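You operate a simulated robot arm through the tools that you are given. There is no shell and no other tool. Be economical: measure what you need, move in short steps, check, and stop when the job is done.

You run a simulated two-armed robot. Do the job below in one go: nothing can be reset, and whatever is moved stays where it is left.

## Task
Pick up the oil bottle with one hand, pass it to the other hand and put it on the top of the patch table. Put the brown paper scraps from the top of the grey fitting table on the pale blue air filter there. Put the folded white cloth from the shelf of the plate table on the blue carton stand. Fetch the carton of purple handles and set it on top of the brown wooden block on the top of the sorting table. Put one of the job cards from the top of the packing table on the top of the sorting table. Turn the black dial of the band machine to 50 bags. The order is free. Set down upright: oil bottle.
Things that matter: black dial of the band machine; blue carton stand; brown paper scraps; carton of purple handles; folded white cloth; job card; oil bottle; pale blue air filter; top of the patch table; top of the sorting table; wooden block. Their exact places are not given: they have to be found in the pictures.

It is judged by the outcome, as a careful person would: the job done as asked, and still so three seconds after it is handed in. It fails if anything else is knocked over, pushed out of place, dropped, spilled or broken. Flat cloth is picked up by pressing the open fingertips on it (5 to 10 N) and closing them slowly along it; thin cloth reads only 2 to 8 mm in the jaws.

## Robot
Two 7-joint arms with fingered hands on one trunk, on a base that drives. Base frame: it is fixed to the floor where the robot stands at the start and does not move with it; the origin is under the middle of the robot, x ahead of it, y to its left, z up; the surface under the hand at the start is at about z = 800. Units: mm, degrees, N and s.
The left shoulder is at the start at [70, 169, 943], the right one opposite. With the tool pointing down near the work surface each hand reaches from about 100 to 660 mm from the robot's upright axis, wherever it stands, measured 20 degrees to its own side. Places, roughly: black dial of the band machine [-5400, 11300, 1000]; blue carton stand (40x24 cm) [-9320, 3160, 800]; brown paper scraps (7x5x3 cm) [-2500, -600, 800]; carton of purple handles (4x4x5 cm) [-9600, 5500, 800]; folded white cloth (10x6x3 cm) [-7100, 4000, 400]; job card [-9750, 4250, 750]; oil bottle [750, 0, 1000]; pale blue air filter [-2500, -250, 750]; top of the patch table [600, 3300, 800]; top of the sorting table [-9400, 5100, 800]; wooden block (9x5x5 cm) [-9300, 5500, 800]. Payload 3.4 kg a hand.
Tool frame (each hand has its own): the origin (TCP) lies between the finger pads and is the grasp point; the fingertips stand 23 mm ahead of it; z points along the fingers, y is the line along which they close. Largest opening 116 mm; the body of the gripper starts 65 mm behind the TCP. The gripper is a hand of 4 fingers: y runs from the thumb to the fingers, the wrist lies at [0, 0, -211] in the tool frame, and closing takes about 1.5 s.
Orientation is that of the tool frame in the base frame, as a unit quaternion [x, y, z, w]. With the fingers straight down and closing along the base's y, the tool's x points along the base's -x, its y along +y and its z along -z.

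## Interface
- The arms move only by the tool apply_moves. It takes "left_series", "right_series" or both (then of equal length, played together; a hand with none holds still); each is a list of rows, each a list of 2 entries, a list of its own where there are three numbers: the shift along the tool's x, y, z in mm, then the turn, a rotation vector about the tool's x, y, z in degrees. In form: [[[tx, ty, tz], [wx, wy, wz]], ...]. A call has 1 to 12 rows; each row shifts and turns the commanded pose from where the row before left it, along the tool's axes as they then stand. "left_grip" and "right_grip" are, for a hand that has rows, the opening in per cent of the stroke, from 0 (shut) to 100 (fully open), set as the call begins (left out, the last holds). A row lasts 0.2 s, in which the tool goes at most 50 mm and 8.6 degrees; a call with a longer step from one row to the next is refused whole, and so is a gripper value outside its range. Where a pose cannot be reached the arm comes as near as it can. A force on the tool above 40 N (or 10 N above the force at the start of the call, whichever is more), or a blocked arm, ends the call early, and 0.2 s more pass. The fingers move at their own pace (about 153 mm/s each) and stop on an object; they squeeze with about 27 N. The grip force told is the motor's: it shows also when the fingers shut on nothing. Time passes only in rows, and 0.2 s behind the last, so rows that do not move let the fingers close. The reply holds the time, the measured pose of the TCP, the force on the tool along the base axes, the opening and the grip force, in the units named above and with some noise, with the torque about the TCP (base axes, N m) and any sound that the robot's microphone picked up.
- Cameras (640 x 400 px; columns grow to the right, rows downward): "scene" is now at [143, -4, 1198.2]; the picture's right is [-0.05, -1.00, 0.00], its down [-0.33, 0.02, -0.94] and it looks along [0.94, -0.05, -0.33] (base axes); focal length 265 px, centre (320, 200). "left" rides on the left gripper at [-69, 1, -90] in its tool frame; the picture's right is [-0.01, -1.00, 0.00], its down [0.79, -0.01, -0.61] and it looks along [0.61, -0.01, 0.79] (tool axes); focal length 251 px, centre (320, 200). "right" rides on the right gripper at [68, 1, -90] in its tool frame; the picture's right is [-0.01, 1.00, 0.00], its down [-0.80, -0.01, -0.61] and it looks along [-0.61, -0.01, 0.80] (tool axes); focal length 251 px, centre (320, 200).
- snapshot(camera): a new picture of that camera. It takes no simulated time.
- slide_trunk(by): slides the trunk up (or, below 0, down) by that many mm; the arms and the scene camera ride with it, the base frame stays. It gives what a move gives, with no picture.
- roll_base(legs): drives the robot by 1 to 6 legs, each [ahead, left, turn to the left] in mm, mm and degrees, along the robot's own axes; the way and the turn of a leg run together, so that a leg with both is an arc; at most 1500 mm and 180 degrees a leg. The arms and the cameras ride along, it lands a little off, and it stops where it bumps. It gives what a move gives.
- move_fingers(finger1, finger2, finger3, thumb_bend, hand): sets how far each is bent, from 0 (flat) to 1 (curled in); at 0.3 the hand is open as for a grip, at 0.7 the pads meet at the TCP. One left out holds its place. A second passes; each finger stops where it meets its share of the squeeze, and holds until it gets a number again. A gripper value or a shape takes the hand back. It gives what a move gives, with no picture; readings hold the bend of each and the force on the fingers (four entries, about 0 where the hand has none), thumb and palm.
- preshape(shape, hand): the hand has 4 fingers and takes this shape, open, in about a second: jaw (thumb against the fingers, like two jaws); tri (thumb and two fingers); tip (a fingertip pinch); poke (one finger out to press); point (the index stretched); flat (the hand flat); cup (the hand cupped); fist (a fist). The gripper value then closes the fingers along that shape, each until it touches; the sizes above hold for jaw. It gives what a move gives, with no picture.
- turn_head(pan, tilt): turns the head with the scene camera to pan (to the left, within 86 degrees either way) and tilt (down, from -29 to 69), counted from straight ahead of the robot. It gives what a move gives.
- pixel_to_xyz(camera, pixels): for up to 12 pixels [column, row] of the newest picture of that camera ("zoom" is the newest enlarged one), the place [x, y, z] in the base frame of the surface seen there, good to about 2 mm. It takes no simulated time.
- zoom(camera, box): a new picture of the part [left, top, right, bottom] of that camera's present view, enlarged. It takes no simulated time.
- close_job(): hands the job in; it is judged then, once.

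Keep the steps short. Do not move on a guess: measure, check each grasp and each placing, and mend mistakes. In all there are 124 turns and 124 pictures (those below and enlarged ones count). Leave the grippers open and the arms clear of the work at the hand-in unless told otherwise, and finish with a single line.

The tools are called after "Emit:" as name(argument=value, ...) on one line, values as JSON. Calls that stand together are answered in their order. apply_moves: Moves the arms, as the interface text tells. Its arguments: {"type":"object","properties":{"left_series":{"type":"array"},"left_grip":{"type":"number"},"right_series":{"type":"array"},"right_grip":{"type":"number"}},"required":[]} The other tools are called the same way: slide_trunk (by) slides the trunk up or down; preshape (shape, hand) gives the hand a shape; move_fingers (finger1, finger2, finger3, thumb_bend, hand) moves the fingers one by one; roll_base (legs) drives the base; turn_head (pan, tilt) turns the head that bears the scene camera; snapshot (camera) takes a picture; pixel_to_xyz (camera, pixels) gives the place of the surface under pixels of a picture; zoom (camera, box) takes an enlarged picture of a part of a camera's view; close_job () hands the job in.

At the start:

```text
clock: 0.0
left_position: [467.3, 161.9, 1066.7]
left_tool_rot: [0.0, 1.0, 0.0, 0.001]
left_contact_force: [-0.3, -0.6, 0.9]
left_torque: [-0.01, -0.02, 0.01]
left_gripper_width: 116.0
left_gripper_force: 0.1
left_shape: jaw
left_bend: [0.3, 0.3, 0.3, 0.3]
left_finger forces: [0.1, 0.1, 0.0, 0.0, 0.0, 0.1]
right_position: [515.4, -240.1, 1077.3]
right_tool_rot: [-0.001, 1.0, 0.0, 0.001]
right_contact_force: [-0.2, -0.1, -0.1]
right_torque: [-0.02, -0.02, 0.04]
right_gripper_width: 116.1
right_gripper_force: 0.0
right_shape: jaw
right_bend: [0.3, 0.3, 0.3, 0.3]
right_finger forces: [0.0, 0.0, 0.1, 0.0, 0.1, 0.0]
trunk travel left (down, up): [-450.0, 490.0]
robot x, y, heading: [0.2, -0.9, 0.1]
head pan, tilt: [-2.9, 19.5]
```

scene: 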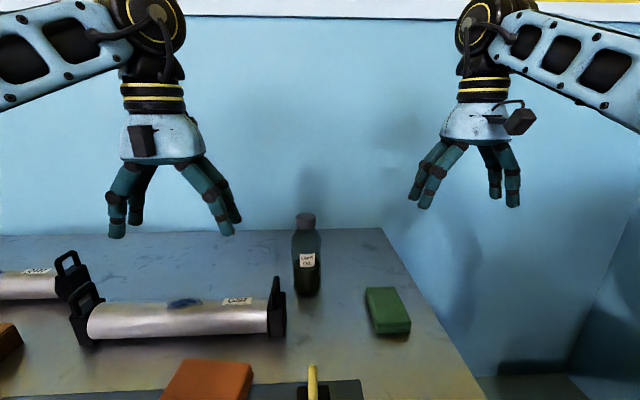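
right: 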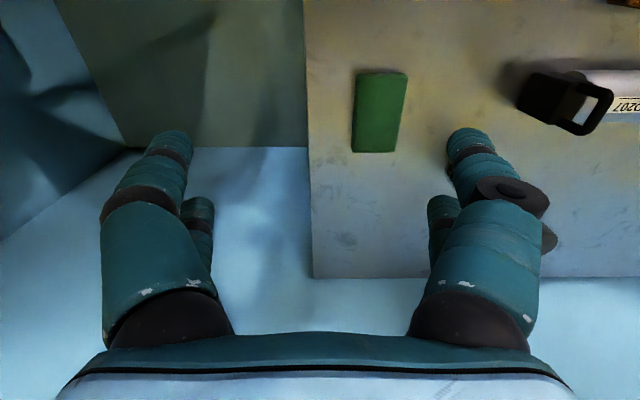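
left: 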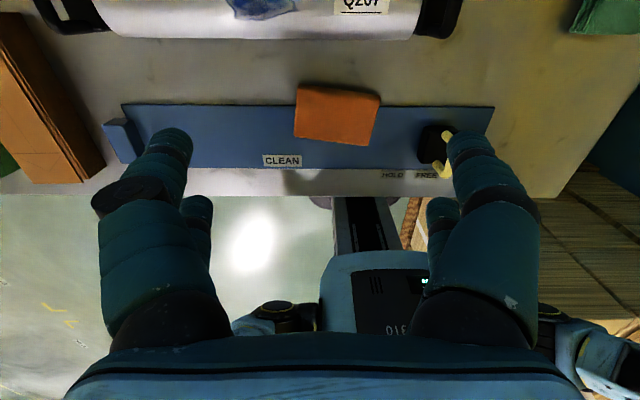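

The oil bottle stands at about (307,255) in the scene picture. I'll measure its cap, body and base, and the table around it.

Emit:
pixel_to_xyz(camera="scene", pixels=[[306, 214], [306, 228], [306, 245], [307, 262], [307, 290], [294, 262], [320, 262], [340, 280], [276, 300], [385, 310], [312, 375], [380, 235]])

Emit:
zoom(camera="scene", box=[220, 190, 440, 330])

```text
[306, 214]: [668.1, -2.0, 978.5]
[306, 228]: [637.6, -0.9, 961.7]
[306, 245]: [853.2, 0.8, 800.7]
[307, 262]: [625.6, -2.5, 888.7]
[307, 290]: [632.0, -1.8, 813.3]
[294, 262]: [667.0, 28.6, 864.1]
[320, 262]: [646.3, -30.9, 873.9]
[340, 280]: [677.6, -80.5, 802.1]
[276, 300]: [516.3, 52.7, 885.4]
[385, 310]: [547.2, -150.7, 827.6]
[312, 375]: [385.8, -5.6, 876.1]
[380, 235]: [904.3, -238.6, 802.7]
```

```text
2.86 times, centred on (330, 260) of scene
```

zoom: 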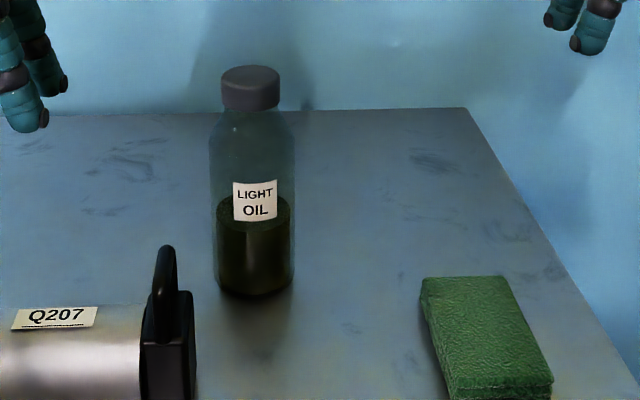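

The bottle axis is at about (655,-2), diameter about 58, with the cap top at 980. That is a bit far for the right hand, so I'll check where the table edge and robot base are in the left picture.

Emit:
pixel_to_xyz(camera="left", pixels=[[250, 192], [550, 192], [370, 290], [265, 305], [600, 370], [440, 150], [335, 115], [60, 120], [250, 240], [420, 230]])

Emit:
turn_head(pan=0, tilt=60)

Emit:
snapshot(camera="scene")

```text
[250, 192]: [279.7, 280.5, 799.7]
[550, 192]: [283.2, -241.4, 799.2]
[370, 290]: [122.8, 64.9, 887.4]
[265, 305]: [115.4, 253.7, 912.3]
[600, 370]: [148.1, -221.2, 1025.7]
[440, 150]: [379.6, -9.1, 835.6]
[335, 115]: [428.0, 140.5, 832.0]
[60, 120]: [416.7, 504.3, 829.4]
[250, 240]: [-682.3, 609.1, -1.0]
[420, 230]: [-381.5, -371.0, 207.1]
```

```text
clock: 1.1
left_position: [465.9, 162.5, 1066.2]
left_tool_rot: [0.001, 1.0, 0.0, 0.001]
left_contact_force: [-0.3, 0.7, -0.7]
left_torque: [0.0, 0.01, 0.04]
left_gripper_width: 115.9
left_gripper_force: 0.1
left_shape: jaw
left_bend: [0.3, 0.3, 0.3, 0.3]
left_finger forces: [0.0, 0.0, 0.0, 0.0, 0.1, 0.0]
right_position: [515.1, -240.5, 1078.9]
right_tool_rot: [0.0, 1.0, 0.0, 0.001]
right_contact_force: [-0.2, 1.0, -0.2]
right_torque: [0.0, 0.0, -0.05]
right_gripper_width: 116.0
right_gripper_force: 0.0
right_shape: jaw
right_bend: [0.3, 0.3, 0.3, 0.3]
right_finger forces: [0.0, 0.1, 0.1, 0.0, 0.0, 0.1]
trunk travel left (down, up): [-450.0, 490.0]
robot x, y, heading: [-2.8, 1.5, 0.0]
head pan, tilt: [0.0, 60.0]
```

```text
119 pictures are left
```

scene: 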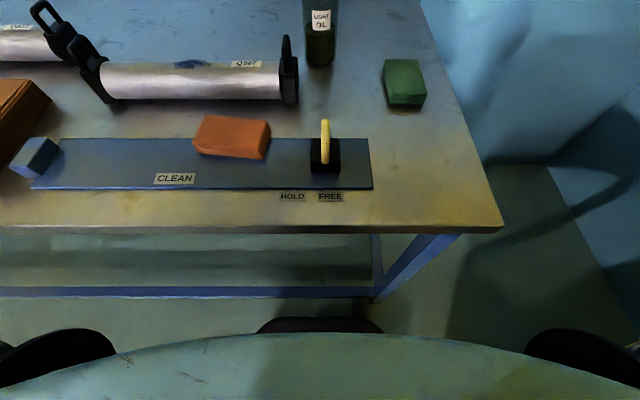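

The table edge is at x=280. I'll measure the robot's front edge and the lower rail before driving closer.

Emit:
pixel_to_xyz(camera="scene", pixels=[[320, 322], [320, 345], [320, 292], [320, 260], [100, 292], [80, 340], [375, 290], [325, 125]])

```text
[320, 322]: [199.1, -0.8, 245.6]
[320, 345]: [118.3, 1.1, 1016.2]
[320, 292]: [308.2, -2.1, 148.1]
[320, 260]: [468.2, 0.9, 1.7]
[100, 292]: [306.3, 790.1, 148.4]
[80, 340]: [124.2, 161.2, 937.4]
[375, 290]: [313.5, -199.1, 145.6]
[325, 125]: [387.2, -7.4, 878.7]
```

There is about 100 mm free ahead. I'll drive 55 ahead and 165 left so the bottle lies straight in front of the right shoulder.

Emit:
roll_base(legs=[[55, 165, 0]])

Emit:
slide_trunk(by=130)

```text
clock: 2.7
left_position: [506.5, 272.9, 1066.6]
left_tool_rot: [0.037, 0.999, 0.0, 0.002]
left_contact_force: [0.4, 0.5, -0.5]
left_torque: [0.0, -0.01, 0.01]
left_gripper_width: 115.8
left_gripper_force: 0.0
left_shape: jaw
left_bend: [0.3, 0.3, 0.3, 0.3]
left_finger forces: [0.0, 0.1, 0.0, 0.1, 0.1, 0.0]
right_position: [524.1, -132.3, 1078.4]
right_tool_rot: [0.037, 0.999, 0.0, 0.001]
right_contact_force: [-0.3, -1.1, -0.3]
right_torque: [0.0, 0.02, 0.01]
right_gripper_width: 116.0
right_gripper_force: 0.1
right_shape: jaw
right_bend: [0.3, 0.3, 0.3, 0.3]
right_finger forces: [0.0, 0.1, 0.1, 0.0, 0.1, 0.0]
trunk travel left (down, up): [-450.0, 490.0]
robot x, y, heading: [30.2, 142.5, -4.5]
head pan, tilt: [0.0, 60.0]
stopped in leg 1: the robot was blocked; the commanded pose is now the measured one
```

```text
clock: 4.3
left_position: [506.1, 272.9, 1195.7]
left_tool_rot: [0.037, 0.999, 0.0, 0.001]
left_contact_force: [0.5, 0.0, 0.1]
left_torque: [0.0, 0.04, 0.0]
left_gripper_width: 115.9
left_gripper_force: 0.1
left_shape: jaw
left_bend: [0.3, 0.3, 0.3, 0.3]
left_finger forces: [0.1, 0.0, 0.0, 0.0, 0.1, 0.0]
right_position: [524.5, -131.3, 1208.5]
right_tool_rot: [0.037, 0.999, 0.001, 0.001]
right_contact_force: [0.5, 0.1, 0.1]
right_torque: [0.01, 0.0, 0.02]
right_gripper_width: 115.9
right_gripper_force: 0.1
right_shape: jaw
right_bend: [0.3, 0.3, 0.3, 0.3]
right_finger forces: [0.0, 0.1, 0.0, 0.0, 0.0, 0.1]
trunk travel left (down, up): [-580.0, 360.0]
robot x, y, heading: [29.2, 144.9, -4.0]
head pan, tilt: [0.0, 60.0]
```

The base stopped against the table's rail at heading -4°, close enough. I'll raise the trunk 110 more, then bring the right hand above the bottle (TCP z about 1030), starting the 94° turn so it will close along x.

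Emit:
slide_trunk(by=110)

Emit:
apply_moves(right_series=[[[-15.1, 17.3, 36], [0, 0, 0]], [[-15.1, 17.3, 36], [0, 0, 0]], [[-15.1, 17.3, 36], [0, 0, 0]], [[-15.1, 17.3, 36], [0, 0, 0]], [[-15.1, 17.3, 36], [0, 0, 0]], [[-15.1, 17.3, 36], [0, 0, 0]], [[-15.1, 17.3, 36], [0, 0, 0]], [[-15.1, 17.3, 36], [0, 0, 0]], [[0, 0, 0], [0, 0, -8.5]], [[0, 0, 0], [0, 0, -8.5]], [[0, 0, 0], [0, 0, -8.5]], [[0, 0, 0], [0, 0, -8.5]]])

Emit:
snapshot(camera="scene")

```text
clock: 5.7
left_position: [506.1, 271.7, 1305.4]
left_tool_rot: [0.037, 0.999, 0.0, 0.001]
left_contact_force: [0.3, -1.6, 0.2]
left_torque: [-0.02, 0.03, -0.01]
left_gripper_width: 116.0
left_gripper_force: 0.0
left_shape: jaw
left_bend: [0.3, 0.3, 0.3, 0.3]
left_finger forces: [0.0, 0.0, 0.0, 0.1, 0.1, 0.1]
right_position: [524.5, -133.3, 1318.4]
right_tool_rot: [0.035, 0.999, 0.0, 0.001]
right_contact_force: [-0.6, 0.1, -0.3]
right_torque: [-0.02, -0.03, -0.01]
right_gripper_width: 115.8
right_gripper_force: 0.1
right_shape: jaw
right_bend: [0.3, 0.3, 0.3, 0.3]
right_finger forces: [0.0, 0.0, 0.0, 0.1, 0.1, 0.0]
trunk travel left (down, up): [-690.0, 250.0]
robot x, y, heading: [26.0, 148.4, -4.1]
head pan, tilt: [0.0, 60.0]
```

```text
clock: 8.3
left_position: [505.5, 273.5, 1306.7]
left_tool_rot: [0.036, 0.999, -0.001, 0.001]
left_contact_force: [-0.9, 0.3, 0.3]
left_torque: [-0.02, 0.0, -0.01]
left_gripper_width: 115.9
left_gripper_force: 0.1
left_shape: jaw
left_bend: [0.3, 0.3, 0.3, 0.3]
left_finger forces: [0.0, 0.1, 0.1, 0.1, 0.0, 0.0]
right_position: [650.1, -3.2, 1030.7]
right_tool_rot: [-0.258, 0.966, 0.0, 0.001]
right_contact_force: [0.2, -0.3, 0.1]
right_torque: [0.02, 0.03, 0.02]
right_gripper_width: 115.7
right_gripper_force: 0.0
right_shape: jaw
right_bend: [0.3, 0.3, 0.3, 0.3]
right_finger forces: [0.0, 0.1, 0.0, 0.1, 0.1, 0.0]
right hand out of reach, approached as far as the arm can: row 8
trunk travel left (down, up): [-690.0, 250.0]
robot x, y, heading: [30.4, 143.9, -4.2]
head pan, tilt: [0.0, 60.0]
```

```text
118 pictures are left
```

scene: 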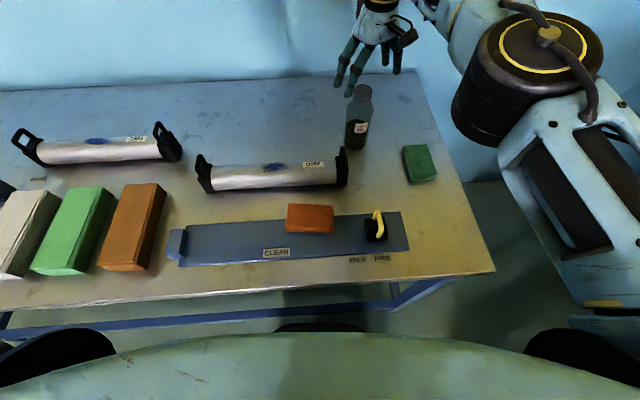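

The right hand is at (650,-3,1030), turned 34°. I'll zoom on the bottle to refine its place.

Emit:
zoom(camera="scene", box=[310, 20, 430, 160])

Emit:
pixel_to_xyz(camera="scene", pixels=[[360, 87], [353, 90], [369, 91], [349, 115], [371, 115], [358, 130]])

Emit:
snapshot(camera="right")

```text
2.86 times, centred on (370, 90) of scene
```

zoom: 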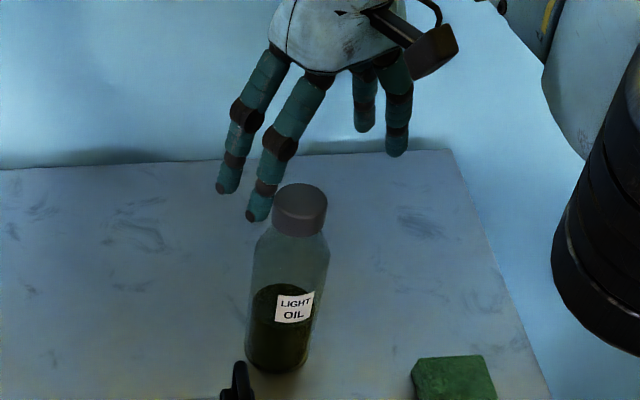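

```text
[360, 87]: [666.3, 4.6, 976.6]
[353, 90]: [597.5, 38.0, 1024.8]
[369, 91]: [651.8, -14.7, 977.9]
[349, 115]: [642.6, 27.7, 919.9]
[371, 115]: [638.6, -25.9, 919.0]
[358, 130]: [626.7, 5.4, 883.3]
```

```text
116 pictures are left
```

right: 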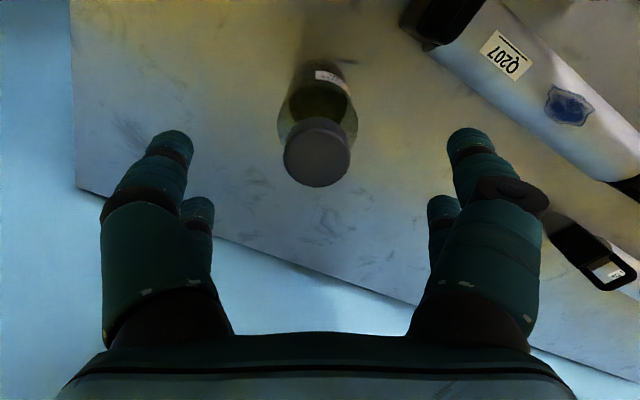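

Emit:
pixel_to_xyz(camera="right", pixels=[[286, 150], [350, 150], [317, 121], [317, 180], [317, 150], [281, 110], [357, 110]])

```text
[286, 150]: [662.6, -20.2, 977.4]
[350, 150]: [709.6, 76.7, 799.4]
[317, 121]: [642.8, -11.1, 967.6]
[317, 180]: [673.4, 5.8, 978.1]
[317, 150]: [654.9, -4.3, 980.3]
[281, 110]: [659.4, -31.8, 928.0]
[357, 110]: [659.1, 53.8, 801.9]
```

Cap centre is at about (656,-2,980). I'll finish the turn at this height and check.

Emit:
apply_moves(right_series=[[[0, 0, 0], [0, 0, -8.5]], [[0, 0, 0], [0, 0, -8.5]], [[0, 0, 0], [0, 0, -8.5]], [[0, 0, 0], [0, 0, -8.5]], [[0, 0, 0], [0, 0, -8.5]], [[0, 0, 0], [0, 0, -8.5]], [[0, 0, 0], [0, 0, -8.5]], [[0, 0, 20], [0, 0, 0]]])

Emit:
snapshot(camera="right")

```text
clock: 10.1
left_position: [507.8, 272.4, 1305.3]
left_tool_rot: [0.037, 0.999, 0.0, 0.001]
left_contact_force: [-0.7, -0.4, 0.0]
left_torque: [-0.04, -0.01, -0.01]
left_gripper_width: 115.8
left_gripper_force: 0.1
left_shape: jaw
left_bend: [0.3, 0.3, 0.3, 0.3]
left_finger forces: [0.1, 0.1, 0.0, 0.0, 0.0, 0.0]
right_position: [650.9, -3.5, 1009.8]
right_tool_rot: [-0.703, 0.711, 0.001, 0.0]
right_contact_force: [-0.3, -0.5, -0.7]
right_torque: [-0.01, 0.0, -0.03]
right_gripper_width: 116.0
right_gripper_force: 0.2
right_shape: jaw
right_bend: [0.3, 0.3, 0.3, 0.3]
right_finger forces: [0.1, 0.1, 0.0, 0.0, 0.0, 0.0]
trunk travel left (down, up): [-690.0, 250.0]
robot x, y, heading: [28.4, 145.6, -4.2]
head pan, tilt: [0.0, 60.0]
```

```text
115 pictures are left
```

right: 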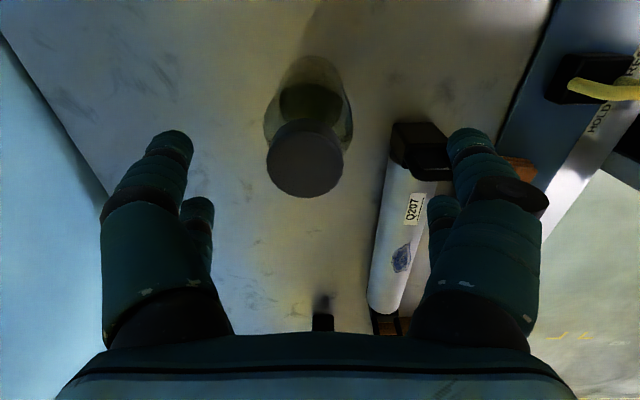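

The cap sits 6 mm further in x than the hand centre. I'll shift that way and go down to z about 928 around the bottle.

Emit:
apply_moves(right_series=[[[0, -5, 0], [0, 0, 0]], [[0, 0, 25], [0, 0, 0]], [[0, 0, 25], [0, 0, 0]], [[0, 0, 20], [0, 0, 0]], [[0, 0, 12], [0, 0, 0]]])

Emit:
zoom(camera="scene", box=[300, 20, 440, 160])

```text
clock: 11.3
left_position: [506.6, 271.7, 1305.9]
left_tool_rot: [0.037, 0.999, 0.0, 0.001]
left_contact_force: [0.3, -0.1, -0.8]
left_torque: [0.01, 0.0, 0.01]
left_gripper_width: 116.1
left_gripper_force: 0.0
left_shape: jaw
left_bend: [0.3, 0.3, 0.3, 0.3]
left_finger forces: [0.0, 0.1, 0.0, 0.1, 0.0, 0.0]
right_position: [653.4, -3.6, 927.8]
right_tool_rot: [-0.702, 0.712, 0.001, 0.0]
right_contact_force: [-0.8, -0.1, -0.2]
right_torque: [0.03, -0.03, 0.03]
right_gripper_width: 116.0
right_gripper_force: 0.0
right_shape: jaw
right_bend: [0.3, 0.3, 0.3, 0.3]
right_finger forces: [0.0, 0.0, 0.1, 0.0, 0.0, 0.0]
right hand out of reach, approached as far as the arm can: row 5
trunk travel left (down, up): [-690.0, 250.0]
robot x, y, heading: [29.9, 148.5, -4.3]
head pan, tilt: [0.0, 60.0]
```

```text
2.86 times, centred on (370, 90) of scene
```

zoom: 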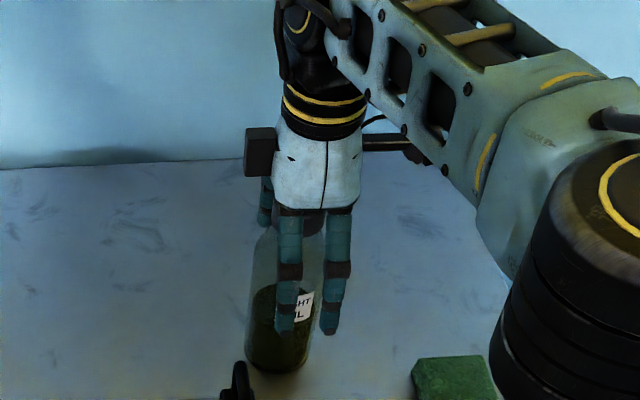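

Well placed. I'll close the right hand gently on the bottle.

Emit:
apply_moves(right_series=[[[0, 0, 0], [0, 0, 0]], [[0, 0, 0], [0, 0, 0]], [[0, 0, 0], [0, 0, 0]], [[0, 0, 0], [0, 0, 0]], [[0, 0, 0], [0, 0, 0]], [[0, 0, 0], [0, 0, 0]], [[0, 0, 0], [0, 0, 0]], [[0, 0, 0], [0, 0, 0]]], right_grip=0)

Emit:
zoom(camera="scene", box=[300, 20, 440, 160])

```text
clock: 13.1
left_position: [506.2, 273.3, 1305.6]
left_tool_rot: [0.037, 0.999, 0.0, 0.001]
left_contact_force: [-0.1, -0.2, 0.6]
left_torque: [0.02, 0.0, -0.02]
left_gripper_width: 115.9
left_gripper_force: 0.1
left_shape: jaw
left_bend: [0.3, 0.3, 0.3, 0.3]
left_finger forces: [0.1, 0.1, 0.0, 0.0, 0.0, 0.1]
right_position: [653.8, -3.2, 928.2]
right_tool_rot: [-0.702, 0.712, 0.0, -0.001]
right_contact_force: [-0.8, 0.7, -0.4]
right_torque: [-0.01, 0.01, 0.02]
right_gripper_width: 50.4
right_gripper_force: 27.2
right_shape: jaw
right_bend: [0.73, 0.73, 0.71, 0.76]
right_finger forces: [23.0, 26.3, 25.5, 0.0, 21.7, 0.1]
trunk travel left (down, up): [-690.0, 250.0]
robot x, y, heading: [30.9, 146.9, -4.3]
head pan, tilt: [0.0, 60.0]
```

```text
2.86 times, centred on (370, 90) of scene
```

zoom: 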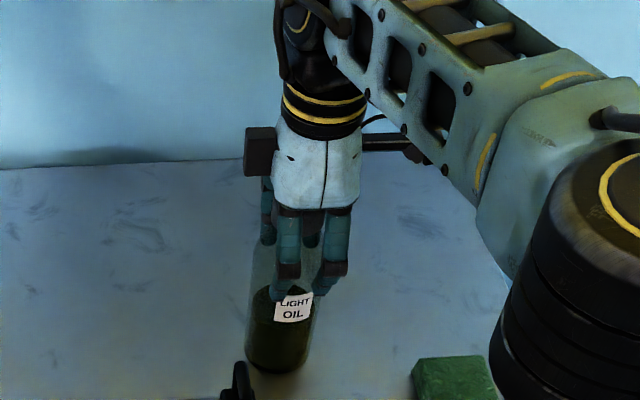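

Gripped at 50 mm with 27 N. I'll lift straight up 140 mm and then bring it back to about (430,100,1130), clear of everything, for the hand-over.

Emit:
apply_moves(right_series=[[[0, 0, -20], [0, 0, 0]], [[0, 0, -30], [0, 0, 0]], [[0, 0, -30], [0, 0, 0]], [[0, 5, -30], [0, 0, 0]], [[0, 20, -30], [0, 0, 0]], [[-14.7, 28, -9], [0, 0, 0]], [[-14.7, 28, -9], [0, 0, 0]], [[-14.7, 28, -9], [0, 0, 0]], [[-14.7, 28, -9], [0, 0, 0]], [[-14.7, 28, -9], [0, 0, 0]], [[-14.7, 28, -9], [0, 0, 0]], [[-14.7, 28, -9], [0, 0, 0]]])

Emit:
turn_head(pan=0, tilt=35)

Emit:
snapshot(camera="scene")

```text
clock: 15.7
left_position: [504.7, 274.4, 1306.4]
left_tool_rot: [0.038, 0.999, -0.001, 0.001]
left_contact_force: [-0.1, -0.3, -0.4]
left_torque: [0.03, 0.0, 0.01]
left_gripper_width: 116.1
left_gripper_force: 0.1
left_shape: jaw
left_bend: [0.3, 0.3, 0.3, 0.3]
left_finger forces: [0.1, 0.0, 0.0, 0.0, 0.0, 0.0]
right_position: [431.4, 104.1, 1132.0]
right_tool_rot: [-0.702, 0.712, -0.001, 0.001]
right_contact_force: [-0.2, 0.2, -2.4]
right_torque: [0.02, 0.01, -0.02]
right_gripper_width: 49.4
right_gripper_force: 27.5
right_shape: jaw
right_bend: [0.73, 0.73, 0.71, 0.76]
right_finger forces: [21.9, 26.2, 26.3, 0.1, 23.1, 0.0]
trunk travel left (down, up): [-690.0, 250.0]
robot x, y, heading: [24.6, 145.5, -4.2]
head pan, tilt: [0.0, 60.0]
```

```text
clock: 16.6
left_position: [507.3, 273.1, 1305.4]
left_tool_rot: [0.037, 0.999, 0.001, 0.001]
left_contact_force: [-0.6, -0.8, 0.7]
left_torque: [-0.02, -0.01, -0.04]
left_gripper_width: 116.0
left_gripper_force: 0.0
left_shape: jaw
left_bend: [0.3, 0.3, 0.3, 0.3]
left_finger forces: [0.0, 0.0, 0.1, 0.0, 0.0, 0.0]
right_position: [433.4, 103.3, 1131.7]
right_tool_rot: [-0.703, 0.711, -0.001, 0.001]
right_contact_force: [0.2, 0.4, -2.6]
right_torque: [-0.01, 0.05, -0.04]
right_gripper_width: 49.8
right_gripper_force: 27.3
right_shape: jaw
right_bend: [0.73, 0.73, 0.71, 0.76]
right_finger forces: [21.9, 26.1, 26.4, 0.1, 23.0, 0.0]
trunk travel left (down, up): [-690.0, 250.0]
robot x, y, heading: [28.5, 146.7, -4.2]
head pan, tilt: [0.0, 35.0]
```

```text
112 pictures are left
```

scene: 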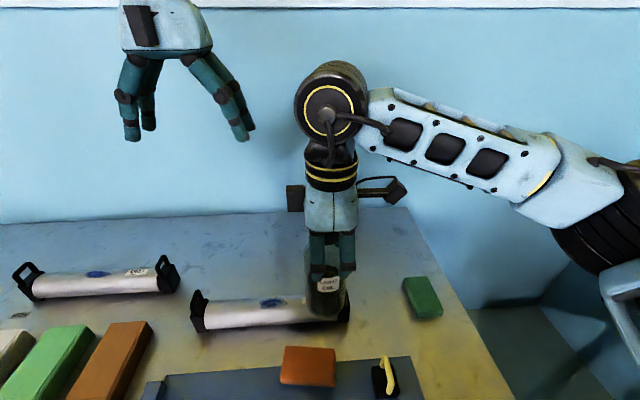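

The bottle is held freely (about 0.25 kg). Now I'll turn the left hand about its z axis by 86° and lower it, well to the left of the bottle, as a first step to a sideways grasp.

Emit:
apply_moves(left_series=[[[0, 0, 23], [0, 0, 8.58]], [[0, 0, 23], [0, 0, 8.58]], [[0, 0, 23], [0, 0, 8.58]], [[0, 0, 23], [0, 0, 8.58]], [[0, 0, 23], [0, 0, 8.58]], [[0, 0, 23], [0, 0, 8.58]], [[0, 0, 23], [0, 0, 8.58]], [[0, 0, 23], [0, 0, 8.58]], [[0, 0, 23], [0, 0, 8.58]], [[0, 0, 23], [0, 0, 8.58]], [[15, -38, 0], [0, 0, 0]], [[15, -38, 0], [0, 0, 0]]])

Emit:
apply_moves(left_series=[[[0, 0, 0], [0, -8.5, 0]], [[0, 0, 0], [0, -8.5, 0]], [[0, 0, 0], [0, -8.5, 0]], [[0, 0, 0], [0, -8.5, 0]], [[0, 0, 0], [0, -8.5, 0]], [[0, 0, 0], [0, -8.5, 0]], [[0, 0, 0], [0, -8.5, 0]], [[0, 0, 0], [0, -8.5, 0]]])

Emit:
snapshot(camera="scene")

Emit:
snapshot(camera="left")

```text
clock: 19.2
left_position: [428.4, 303.9, 1076.3]
left_tool_rot: [0.707, 0.707, 0.001, 0.001]
left_contact_force: [-0.1, 0.7, 0.3]
left_torque: [0.03, -0.02, -0.02]
left_gripper_width: 115.9
left_gripper_force: 0.1
left_shape: jaw
left_bend: [0.3, 0.3, 0.3, 0.3]
left_finger forces: [0.0, 0.1, 0.1, 0.1, 0.0, 0.0]
right_position: [432.0, 103.8, 1131.9]
right_tool_rot: [-0.703, 0.711, 0.0, 0.001]
right_contact_force: [0.4, 0.0, -2.4]
right_torque: [0.01, 0.02, 0.0]
right_gripper_width: 49.7
right_gripper_force: 26.9
right_shape: jaw
right_bend: [0.73, 0.73, 0.71, 0.76]
right_finger forces: [21.9, 26.2, 26.5, 0.0, 23.3, 0.0]
trunk travel left (down, up): [-690.0, 250.0]
robot x, y, heading: [27.7, 145.8, -3.9]
head pan, tilt: [0.0, 35.0]
```

```text
clock: 21.0
left_position: [430.9, 304.4, 1076.5]
left_tool_rot: [0.585, 0.586, -0.395, 0.397]
left_contact_force: [-0.1, 0.0, -0.3]
left_torque: [-0.01, 0.01, -0.01]
left_gripper_width: 115.9
left_gripper_force: 0.1
left_shape: jaw
left_bend: [0.3, 0.3, 0.3, 0.3]
left_finger forces: [0.1, 0.0, 0.0, 0.0, 0.0, 0.0]
right_position: [433.4, 104.5, 1131.3]
right_tool_rot: [-0.703, 0.711, -0.001, 0.001]
right_contact_force: [-0.7, 0.1, -2.8]
right_torque: [-0.01, 0.06, -0.02]
right_gripper_width: 49.6
right_gripper_force: 27.1
right_shape: jaw
right_bend: [0.73, 0.73, 0.71, 0.76]
right_finger forces: [21.8, 26.2, 26.6, 0.0, 23.3, 0.1]
trunk travel left (down, up): [-690.0, 250.0]
robot x, y, heading: [28.2, 148.5, -4.4]
head pan, tilt: [0.0, 35.0]
```

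```text
111 pictures are left
```

scene: 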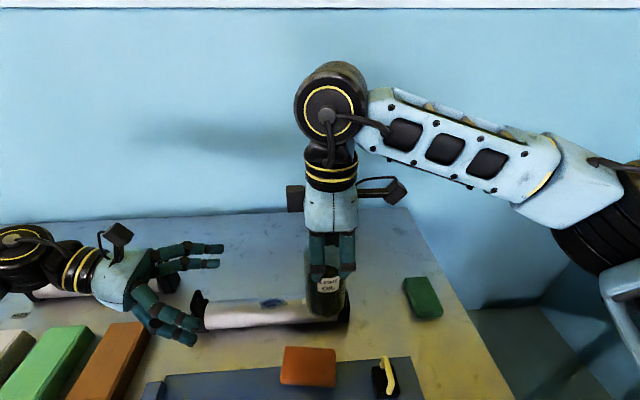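

```text
110 pictures are left
```

left: 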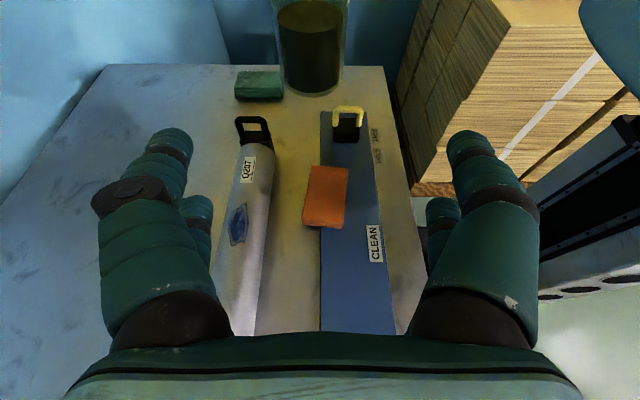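

The left hand now points right with a 22° downward pitch. I'll move it along to the bottle body at about (432,104,1064), below the right hand's fingers.

Emit:
apply_moves(left_series=[[[-8, 0.3, 24], [0, 0, 0]], [[-8, 0.3, 24], [0, 0, 0]], [[-8, 0.3, 24], [0, 0, 0]], [[-8, 0.3, 24], [0, 0, 0]], [[-8, 0.3, 24], [0, 0, 0]], [[-8, 0.3, 24], [0, 0, 0]], [[-8, 0.3, 23], [0, 0, 0]], [[-8, 0.3, 23], [0, 0, 0]]])

Emit:
snapshot(camera="left")

Emit:
zoom(camera="scene", box=[180, 140, 440, 340])

```text
clock: 22.8
left_position: [434.2, 102.7, 1063.5]
left_tool_rot: [0.586, 0.587, -0.395, 0.396]
left_contact_force: [1.0, 1.0, -1.2]
left_torque: [-0.01, -0.01, -0.01]
left_gripper_width: 115.8
left_gripper_force: 0.0
left_shape: jaw
left_bend: [0.3, 0.3, 0.3, 0.3]
left_finger forces: [0.0, 0.0, 0.1, 0.0, 0.0, 0.0]
right_position: [432.6, 103.1, 1131.2]
right_tool_rot: [-0.703, 0.711, 0.002, 0.0]
right_contact_force: [-0.6, -0.3, -2.8]
right_torque: [0.0, 0.04, 0.02]
right_gripper_width: 49.9
right_gripper_force: 27.1
right_shape: jaw
right_bend: [0.73, 0.73, 0.71, 0.76]
right_finger forces: [21.9, 26.2, 26.7, 0.0, 23.4, 0.0]
trunk travel left (down, up): [-690.0, 250.0]
robot x, y, heading: [26.8, 143.4, -4.1]
head pan, tilt: [0.0, 35.0]
```

```text
109 pictures are left
```

left: 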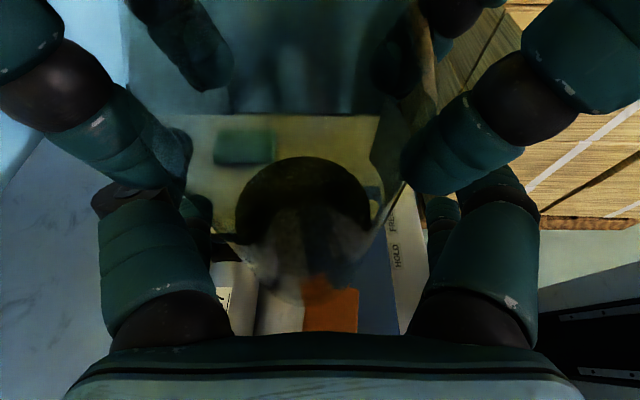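

```text
2.00 times, centred on (310, 240) of scene
```

zoom: 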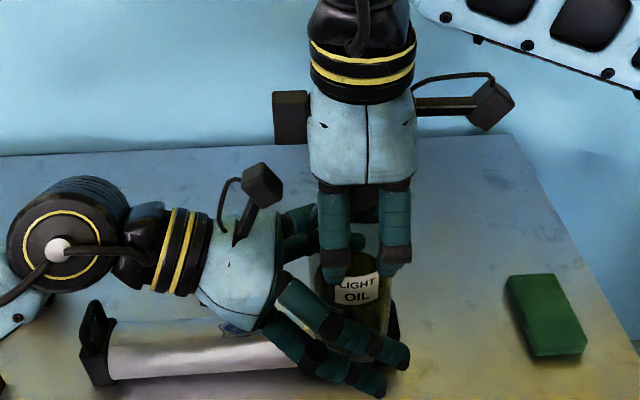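

The bottle is between the left fingers, below the right ones. I'll close the left hand and keep the right closed.

Emit:
apply_moves(left_series=[[[0, 0, 0], [0, 0, 0]], [[0, 0, 0], [0, 0, 0]], [[0, 0, 0], [0, 0, 0]], [[0, 0, 0], [0, 0, 0]], [[0, 0, 0], [0, 0, 0]], [[0, 0, 0], [0, 0, 0]], [[0, 0, 0], [0, 0, 0]], [[0, 0, 0], [0, 0, 0]]], left_grip=0)

Emit:
zoom(camera="scene", box=[180, 140, 440, 340])

```text
clock: 24.6
left_position: [433.1, 102.3, 1063.7]
left_tool_rot: [0.587, 0.586, -0.395, 0.395]
left_contact_force: [5.3, -9.5, -0.8]
left_torque: [0.31, 0.17, -0.19]
left_gripper_width: 40.3
left_gripper_force: 26.8
left_shape: jaw
left_bend: [0.73, 0.72, 0.73, 0.77]
left_finger forces: [32.2, 25.9, 24.0, 0.0, 27.8, 0.0]
right_position: [432.9, 103.0, 1132.0]
right_tool_rot: [-0.703, 0.711, 0.0, 0.001]
right_contact_force: [-4.8, 10.1, 0.7]
right_torque: [0.35, 0.12, 0.2]
right_gripper_width: 49.3
right_gripper_force: 26.4
right_shape: jaw
right_bend: [0.73, 0.73, 0.72, 0.76]
right_finger forces: [21.0, 30.3, 27.6, 0.0, 21.5, 0.1]
trunk travel left (down, up): [-690.0, 250.0]
robot x, y, heading: [29.3, 145.6, -4.1]
head pan, tilt: [0.0, 35.0]
```

```text
2.00 times, centred on (310, 240) of scene
```

zoom: 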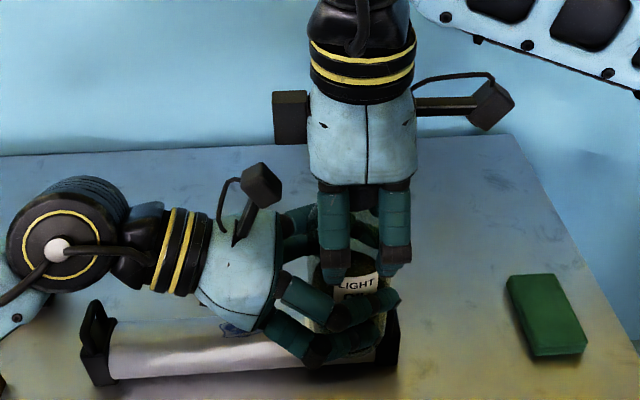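

Both hands hold it, and the left fingers wrap around and pull it inwards, which is secure. I'll open the right hand and raise it straight up.

Emit:
apply_moves(right_series=[[[0, 0, 0], [0, 0, 0]], [[0, 0, 0], [0, 0, 0]], [[0, 0, 0], [0, 0, 0]], [[0, 0, 0], [0, 0, 0]], [[0, 0, -20], [0, 0, 0]], [[0, 0, -40], [0, 0, 0]], [[0, 0, -40], [0, 0, 0]]], right_grip=100)

Emit:
zoom(camera="scene", box=[180, 140, 440, 340])

```text
clock: 26.2
left_position: [431.8, 102.3, 1065.7]
left_tool_rot: [0.587, 0.585, -0.396, 0.396]
left_contact_force: [-0.2, 0.3, 0.1]
left_torque: [-0.01, 0.0, -0.01]
left_gripper_width: 39.8
left_gripper_force: 27.1
left_shape: jaw
left_bend: [0.74, 0.72, 0.73, 0.77]
left_finger forces: [29.8, 25.3, 25.8, 0.1, 27.1, 0.0]
right_position: [431.8, 104.2, 1233.9]
right_tool_rot: [-0.703, 0.711, 0.0, 0.0]
right_contact_force: [0.2, 0.1, -0.3]
right_torque: [0.01, 0.01, 0.0]
right_gripper_width: 115.8
right_gripper_force: 0.2
right_shape: jaw
right_bend: [0.3, 0.3, 0.3, 0.3]
right_finger forces: [0.0, 0.0, 0.1, 0.0, 0.1, 0.0]
trunk travel left (down, up): [-690.0, 250.0]
robot x, y, heading: [30.5, 146.8, -4.3]
head pan, tilt: [0.0, 35.0]
```

```text
2.00 times, centred on (310, 240) of scene
```

zoom: 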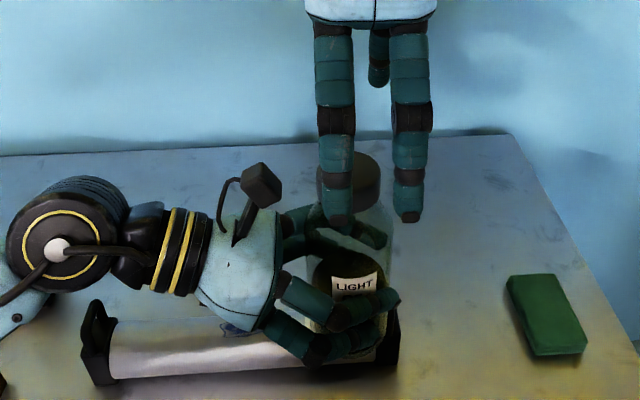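

The left hand holds the bottle. I'll move the right hand up and to the right, and raise the left a little to check that the bottle rides along.

Emit:
apply_moves(right_series=[[[0, 0, -45], [0, 0, 0]], [[0, 0, -45], [0, 0, 0]], [[40, 0, 0], [0, 0, 0]], [[40, 0, 0], [0, 0, 0]], [[40, 0, 0], [0, 0, 0]], [[40, 0, 0], [0, 0, 0]], [[40, 0, 0], [0, 0, 0]], [[0, 0, 0], [0, 0, 0]]], left_series=[[[-9, 0, -4], [0, 0, 0]], [[-18, 0, -8], [0, 0, 0]], [[-18, 0, -8], [0, 0, 0]], [[0, 0, 0], [0, 0, 0]], [[0, 0, 0], [0, 0, 0]], [[0, 0, 0], [0, 0, 0]], [[0, 0, 0], [0, 0, 0]], [[0, 0, 0], [0, 0, 0]]])

Emit:
zoom(camera="scene", box=[180, 100, 440, 300])

```text
clock: 28.0
left_position: [433.6, 105.2, 1113.9]
left_tool_rot: [0.587, 0.585, -0.396, 0.396]
left_contact_force: [-1.0, -0.1, -2.3]
left_torque: [-0.04, 0.0, 0.01]
left_gripper_width: 39.6
left_gripper_force: 27.3
left_shape: jaw
left_bend: [0.74, 0.72, 0.73, 0.77]
left_finger forces: [29.7, 25.5, 25.8, 0.1, 27.1, 0.0]
right_position: [430.2, -97.2, 1322.1]
right_tool_rot: [-0.702, 0.712, -0.001, 0.0]
right_contact_force: [0.6, 0.1, 0.6]
right_torque: [-0.02, 0.02, 0.04]
right_gripper_width: 116.0
right_gripper_force: 0.1
right_shape: jaw
right_bend: [0.3, 0.3, 0.3, 0.3]
right_finger forces: [0.0, 0.0, 0.1, 0.0, 0.0, 0.1]
trunk travel left (down, up): [-690.0, 250.0]
robot x, y, heading: [28.2, 148.4, -4.3]
head pan, tilt: [0.0, 35.0]
```

```text
2.00 times, centred on (310, 200) of scene
```

zoom: 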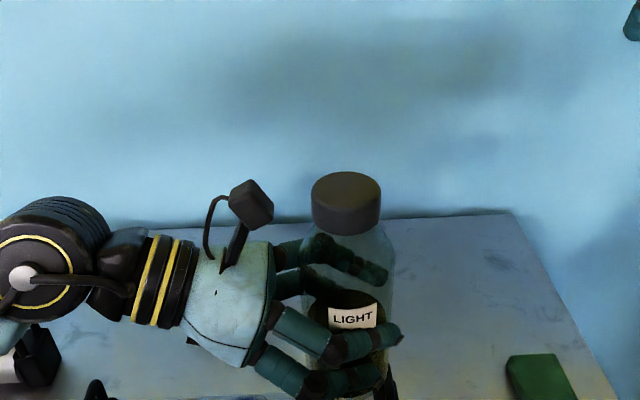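

The hand-over is done and the bottle is secure in the left hand. I'll look left and around before driving to the patch table.

Emit:
turn_head(pan=70, tilt=15)

Emit:
snapshot(camera="scene")

Emit:
turn_head(pan=-80, tilt=25)

Emit:
snapshot(camera="scene")

```text
clock: 29.4
left_position: [432.7, 104.6, 1115.1]
left_tool_rot: [0.586, 0.585, -0.396, 0.396]
left_contact_force: [-0.5, -0.7, -2.8]
left_torque: [-0.04, 0.04, 0.02]
left_gripper_width: 39.9
left_gripper_force: 27.1
left_shape: jaw
left_bend: [0.74, 0.72, 0.73, 0.77]
left_finger forces: [29.7, 25.5, 25.8, 0.1, 27.1, 0.0]
right_position: [431.0, -98.7, 1321.4]
right_tool_rot: [-0.702, 0.712, -0.001, 0.0]
right_contact_force: [0.4, -0.3, -0.4]
right_torque: [0.01, -0.01, 0.0]
right_gripper_width: 116.2
right_gripper_force: 0.0
right_shape: jaw
right_bend: [0.3, 0.3, 0.3, 0.3]
right_finger forces: [0.0, 0.1, 0.0, 0.1, 0.0, 0.0]
trunk travel left (down, up): [-690.0, 250.0]
robot x, y, heading: [32.1, 145.2, -4.3]
head pan, tilt: [70.0, 15.0]
```

```text
104 pictures are left
```

scene: 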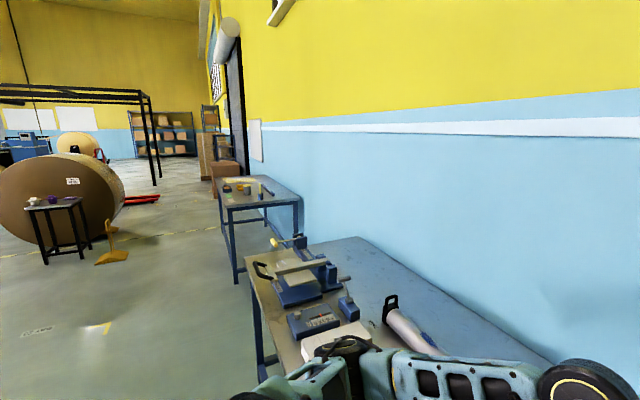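

```text
clock: 31.7
left_position: [433.1, 104.2, 1112.9]
left_tool_rot: [0.587, 0.586, -0.395, 0.396]
left_contact_force: [-0.6, 0.1, -3.1]
left_torque: [0.01, 0.05, -0.01]
left_gripper_width: 39.8
left_gripper_force: 26.9
left_shape: jaw
left_bend: [0.74, 0.72, 0.73, 0.77]
left_finger forces: [29.7, 25.6, 25.8, 0.0, 27.1, 0.0]
right_position: [430.1, -99.3, 1322.0]
right_tool_rot: [-0.703, 0.712, 0.0, 0.001]
right_contact_force: [-0.2, -0.5, -0.5]
right_torque: [0.02, 0.03, 0.01]
right_gripper_width: 115.9
right_gripper_force: 0.0
right_shape: jaw
right_bend: [0.3, 0.3, 0.3, 0.3]
right_finger forces: [0.0, 0.0, 0.0, 0.0, 0.0, 0.0]
trunk travel left (down, up): [-690.0, 250.0]
robot x, y, heading: [28.5, 147.1, -4.1]
head pan, tilt: [-80.0, 25.0]
```

```text
103 pictures are left
```

scene: 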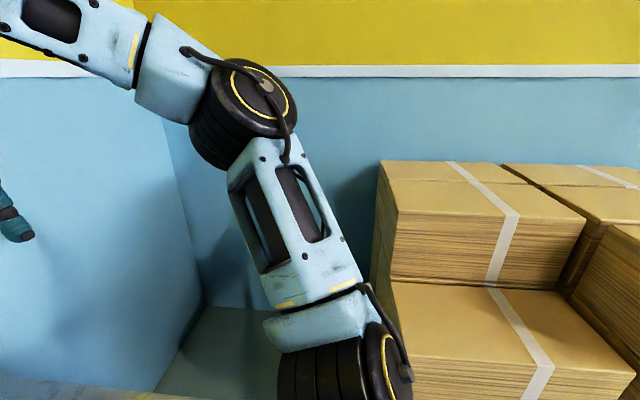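

I'll measure the carton stack beside the right arm and the free floor toward the patch table.

Emit:
pixel_to_xyz(camera="scene", pixels=[[382, 200], [395, 320], [350, 330], [260, 380], [580, 220]])

Emit:
turn_head(pan=70, tilt=15)

Emit:
snapshot(camera="scene")

Emit:
pixel_to_xyz(camera="scene", pixels=[[220, 200], [237, 275], [268, 183], [240, 190], [245, 260], [260, 268], [340, 345], [105, 257], [60, 210], [225, 185], [300, 290]])

```text
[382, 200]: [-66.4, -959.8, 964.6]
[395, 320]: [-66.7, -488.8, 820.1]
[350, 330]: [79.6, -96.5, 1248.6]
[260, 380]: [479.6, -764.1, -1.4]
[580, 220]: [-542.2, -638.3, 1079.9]
```

```text
clock: 34.1
left_position: [432.2, 104.4, 1114.5]
left_tool_rot: [0.587, 0.586, -0.395, 0.395]
left_contact_force: [-0.6, -0.3, -2.3]
left_torque: [0.0, 0.0, -0.01]
left_gripper_width: 40.4
left_gripper_force: 27.1
left_shape: jaw
left_bend: [0.74, 0.72, 0.73, 0.77]
left_finger forces: [29.7, 25.5, 25.8, 0.1, 27.1, 0.1]
right_position: [430.0, -97.7, 1322.6]
right_tool_rot: [-0.703, 0.711, 0.0, 0.001]
right_contact_force: [-0.1, 0.1, 0.2]
right_torque: [0.0, 0.0, -0.03]
right_gripper_width: 115.9
right_gripper_force: 0.0
right_shape: jaw
right_bend: [0.3, 0.3, 0.3, 0.3]
right_finger forces: [0.0, 0.0, 0.1, 0.0, 0.0, 0.1]
trunk travel left (down, up): [-690.0, 250.0]
robot x, y, heading: [28.8, 144.5, -4.4]
head pan, tilt: [70.0, 15.0]
```

```text
102 pictures are left
```

scene: 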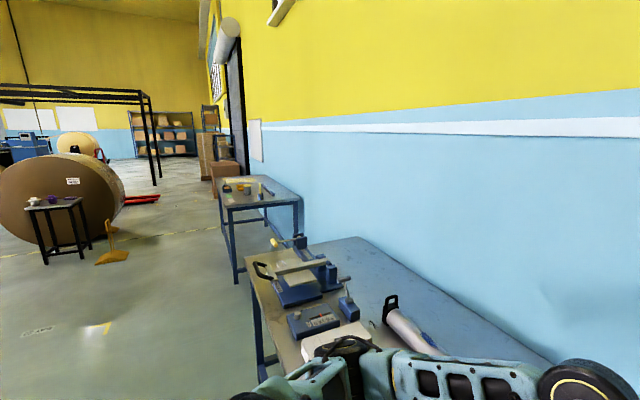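

```text
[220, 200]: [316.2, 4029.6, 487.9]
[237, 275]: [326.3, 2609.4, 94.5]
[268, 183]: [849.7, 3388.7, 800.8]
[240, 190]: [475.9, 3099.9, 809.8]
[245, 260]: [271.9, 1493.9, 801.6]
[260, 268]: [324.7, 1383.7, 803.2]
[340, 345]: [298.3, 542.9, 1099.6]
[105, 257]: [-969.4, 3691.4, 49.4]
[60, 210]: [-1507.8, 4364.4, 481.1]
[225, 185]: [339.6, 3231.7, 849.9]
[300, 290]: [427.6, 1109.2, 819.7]
```

The patch table's front edge is at x about 300 and it begins at y about 2600. I'll back off a bit, then go sideways along the tables to y about 2700.

Emit:
roll_base(legs=[[-180, 80, 4], [0, 1250, 0], [0, 1250, 0]])

Emit:
turn_head(pan=10, tilt=35)

Emit:
snapshot(camera="scene")

```text
clock: 47.5
left_position: [257.0, 2734.3, 1114.2]
left_tool_rot: [0.564, 0.608, -0.38, 0.41]
left_contact_force: [-0.5, -0.8, -1.8]
left_torque: [-0.03, 0.04, 0.0]
left_gripper_width: 39.5
left_gripper_force: 26.9
left_shape: jaw
left_bend: [0.74, 0.72, 0.73, 0.77]
left_finger forces: [29.8, 25.4, 25.8, 0.0, 27.0, 0.1]
right_position: [269.8, 2530.9, 1321.4]
right_tool_rot: [0.729, -0.684, 0.0, 0.0]
right_contact_force: [0.3, 0.2, 0.2]
right_torque: [0.02, 0.01, 0.02]
right_gripper_width: 115.8
right_gripper_force: 0.0
right_shape: jaw
right_bend: [0.3, 0.3, 0.3, 0.3]
right_finger forces: [0.1, 0.0, 0.0, 0.0, 0.1, 0.1]
trunk travel left (down, up): [-690.0, 250.0]
robot x, y, heading: [-145.8, 2745.7, -0.0]
head pan, tilt: [70.0, 15.0]
```

```text
clock: 48.8
left_position: [257.4, 2733.4, 1113.3]
left_tool_rot: [0.564, 0.608, -0.38, 0.411]
left_contact_force: [-0.5, 0.2, -2.3]
left_torque: [-0.02, -0.01, -0.05]
left_gripper_width: 39.3
left_gripper_force: 27.5
left_shape: jaw
left_bend: [0.74, 0.72, 0.73, 0.77]
left_finger forces: [29.7, 25.3, 25.8, 0.0, 27.0, 0.1]
right_position: [271.0, 2530.5, 1322.1]
right_tool_rot: [0.729, -0.684, 0.001, -0.001]
right_contact_force: [0.4, 0.1, -0.9]
right_torque: [-0.03, -0.01, 0.0]
right_gripper_width: 115.9
right_gripper_force: 0.0
right_shape: jaw
right_bend: [0.3, 0.3, 0.3, 0.3]
right_finger forces: [0.1, 0.0, 0.0, 0.1, 0.0, 0.0]
trunk travel left (down, up): [-690.0, 250.0]
robot x, y, heading: [-148.1, 2744.7, 0.3]
head pan, tilt: [10.0, 35.0]
```

```text
101 pictures are left
```

scene: 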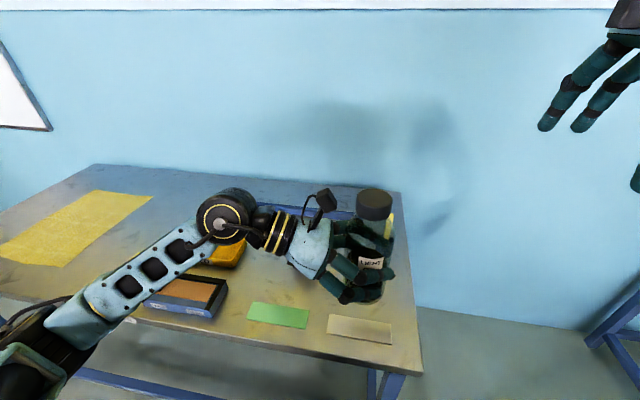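

I'll measure what is on the table around the hand.

Emit:
pixel_to_xyz(camera="scene", pixels=[[420, 370], [400, 192], [360, 328], [280, 313], [390, 225], [330, 215], [200, 290], [225, 255], [290, 285], [395, 300], [150, 255], [120, 305]])

Emit:
snapshot(camera="right")

```text
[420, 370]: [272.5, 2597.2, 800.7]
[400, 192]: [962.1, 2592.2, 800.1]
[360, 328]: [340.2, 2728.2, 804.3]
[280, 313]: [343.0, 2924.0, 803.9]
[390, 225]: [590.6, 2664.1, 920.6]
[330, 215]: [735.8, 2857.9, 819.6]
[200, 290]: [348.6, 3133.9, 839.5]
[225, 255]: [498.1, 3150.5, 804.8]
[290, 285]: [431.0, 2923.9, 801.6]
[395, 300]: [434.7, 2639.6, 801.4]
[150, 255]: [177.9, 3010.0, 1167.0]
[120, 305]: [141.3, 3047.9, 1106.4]
```

```text
100 pictures are left
```

right: 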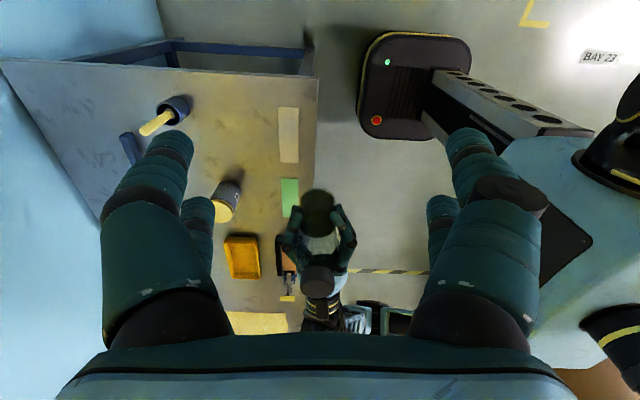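

The right camera looks down on the table. I'll measure the free spot near (245,145) and its neighbours: the pot with a yellow handle and the roll.

Emit:
pixel_to_xyz(camera="right", pixels=[[245, 150], [225, 140], [150, 125], [178, 105], [190, 110], [228, 190], [222, 212], [240, 195], [278, 135], [135, 150], [283, 195], [242, 240]])

```text
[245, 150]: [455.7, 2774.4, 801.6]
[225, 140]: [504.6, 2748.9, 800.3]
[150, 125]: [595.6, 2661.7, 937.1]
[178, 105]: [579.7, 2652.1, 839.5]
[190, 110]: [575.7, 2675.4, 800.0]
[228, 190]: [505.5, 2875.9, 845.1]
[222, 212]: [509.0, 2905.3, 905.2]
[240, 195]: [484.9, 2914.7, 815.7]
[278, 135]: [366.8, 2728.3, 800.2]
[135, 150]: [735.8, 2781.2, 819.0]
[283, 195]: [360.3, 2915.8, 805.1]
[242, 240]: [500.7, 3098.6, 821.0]
```

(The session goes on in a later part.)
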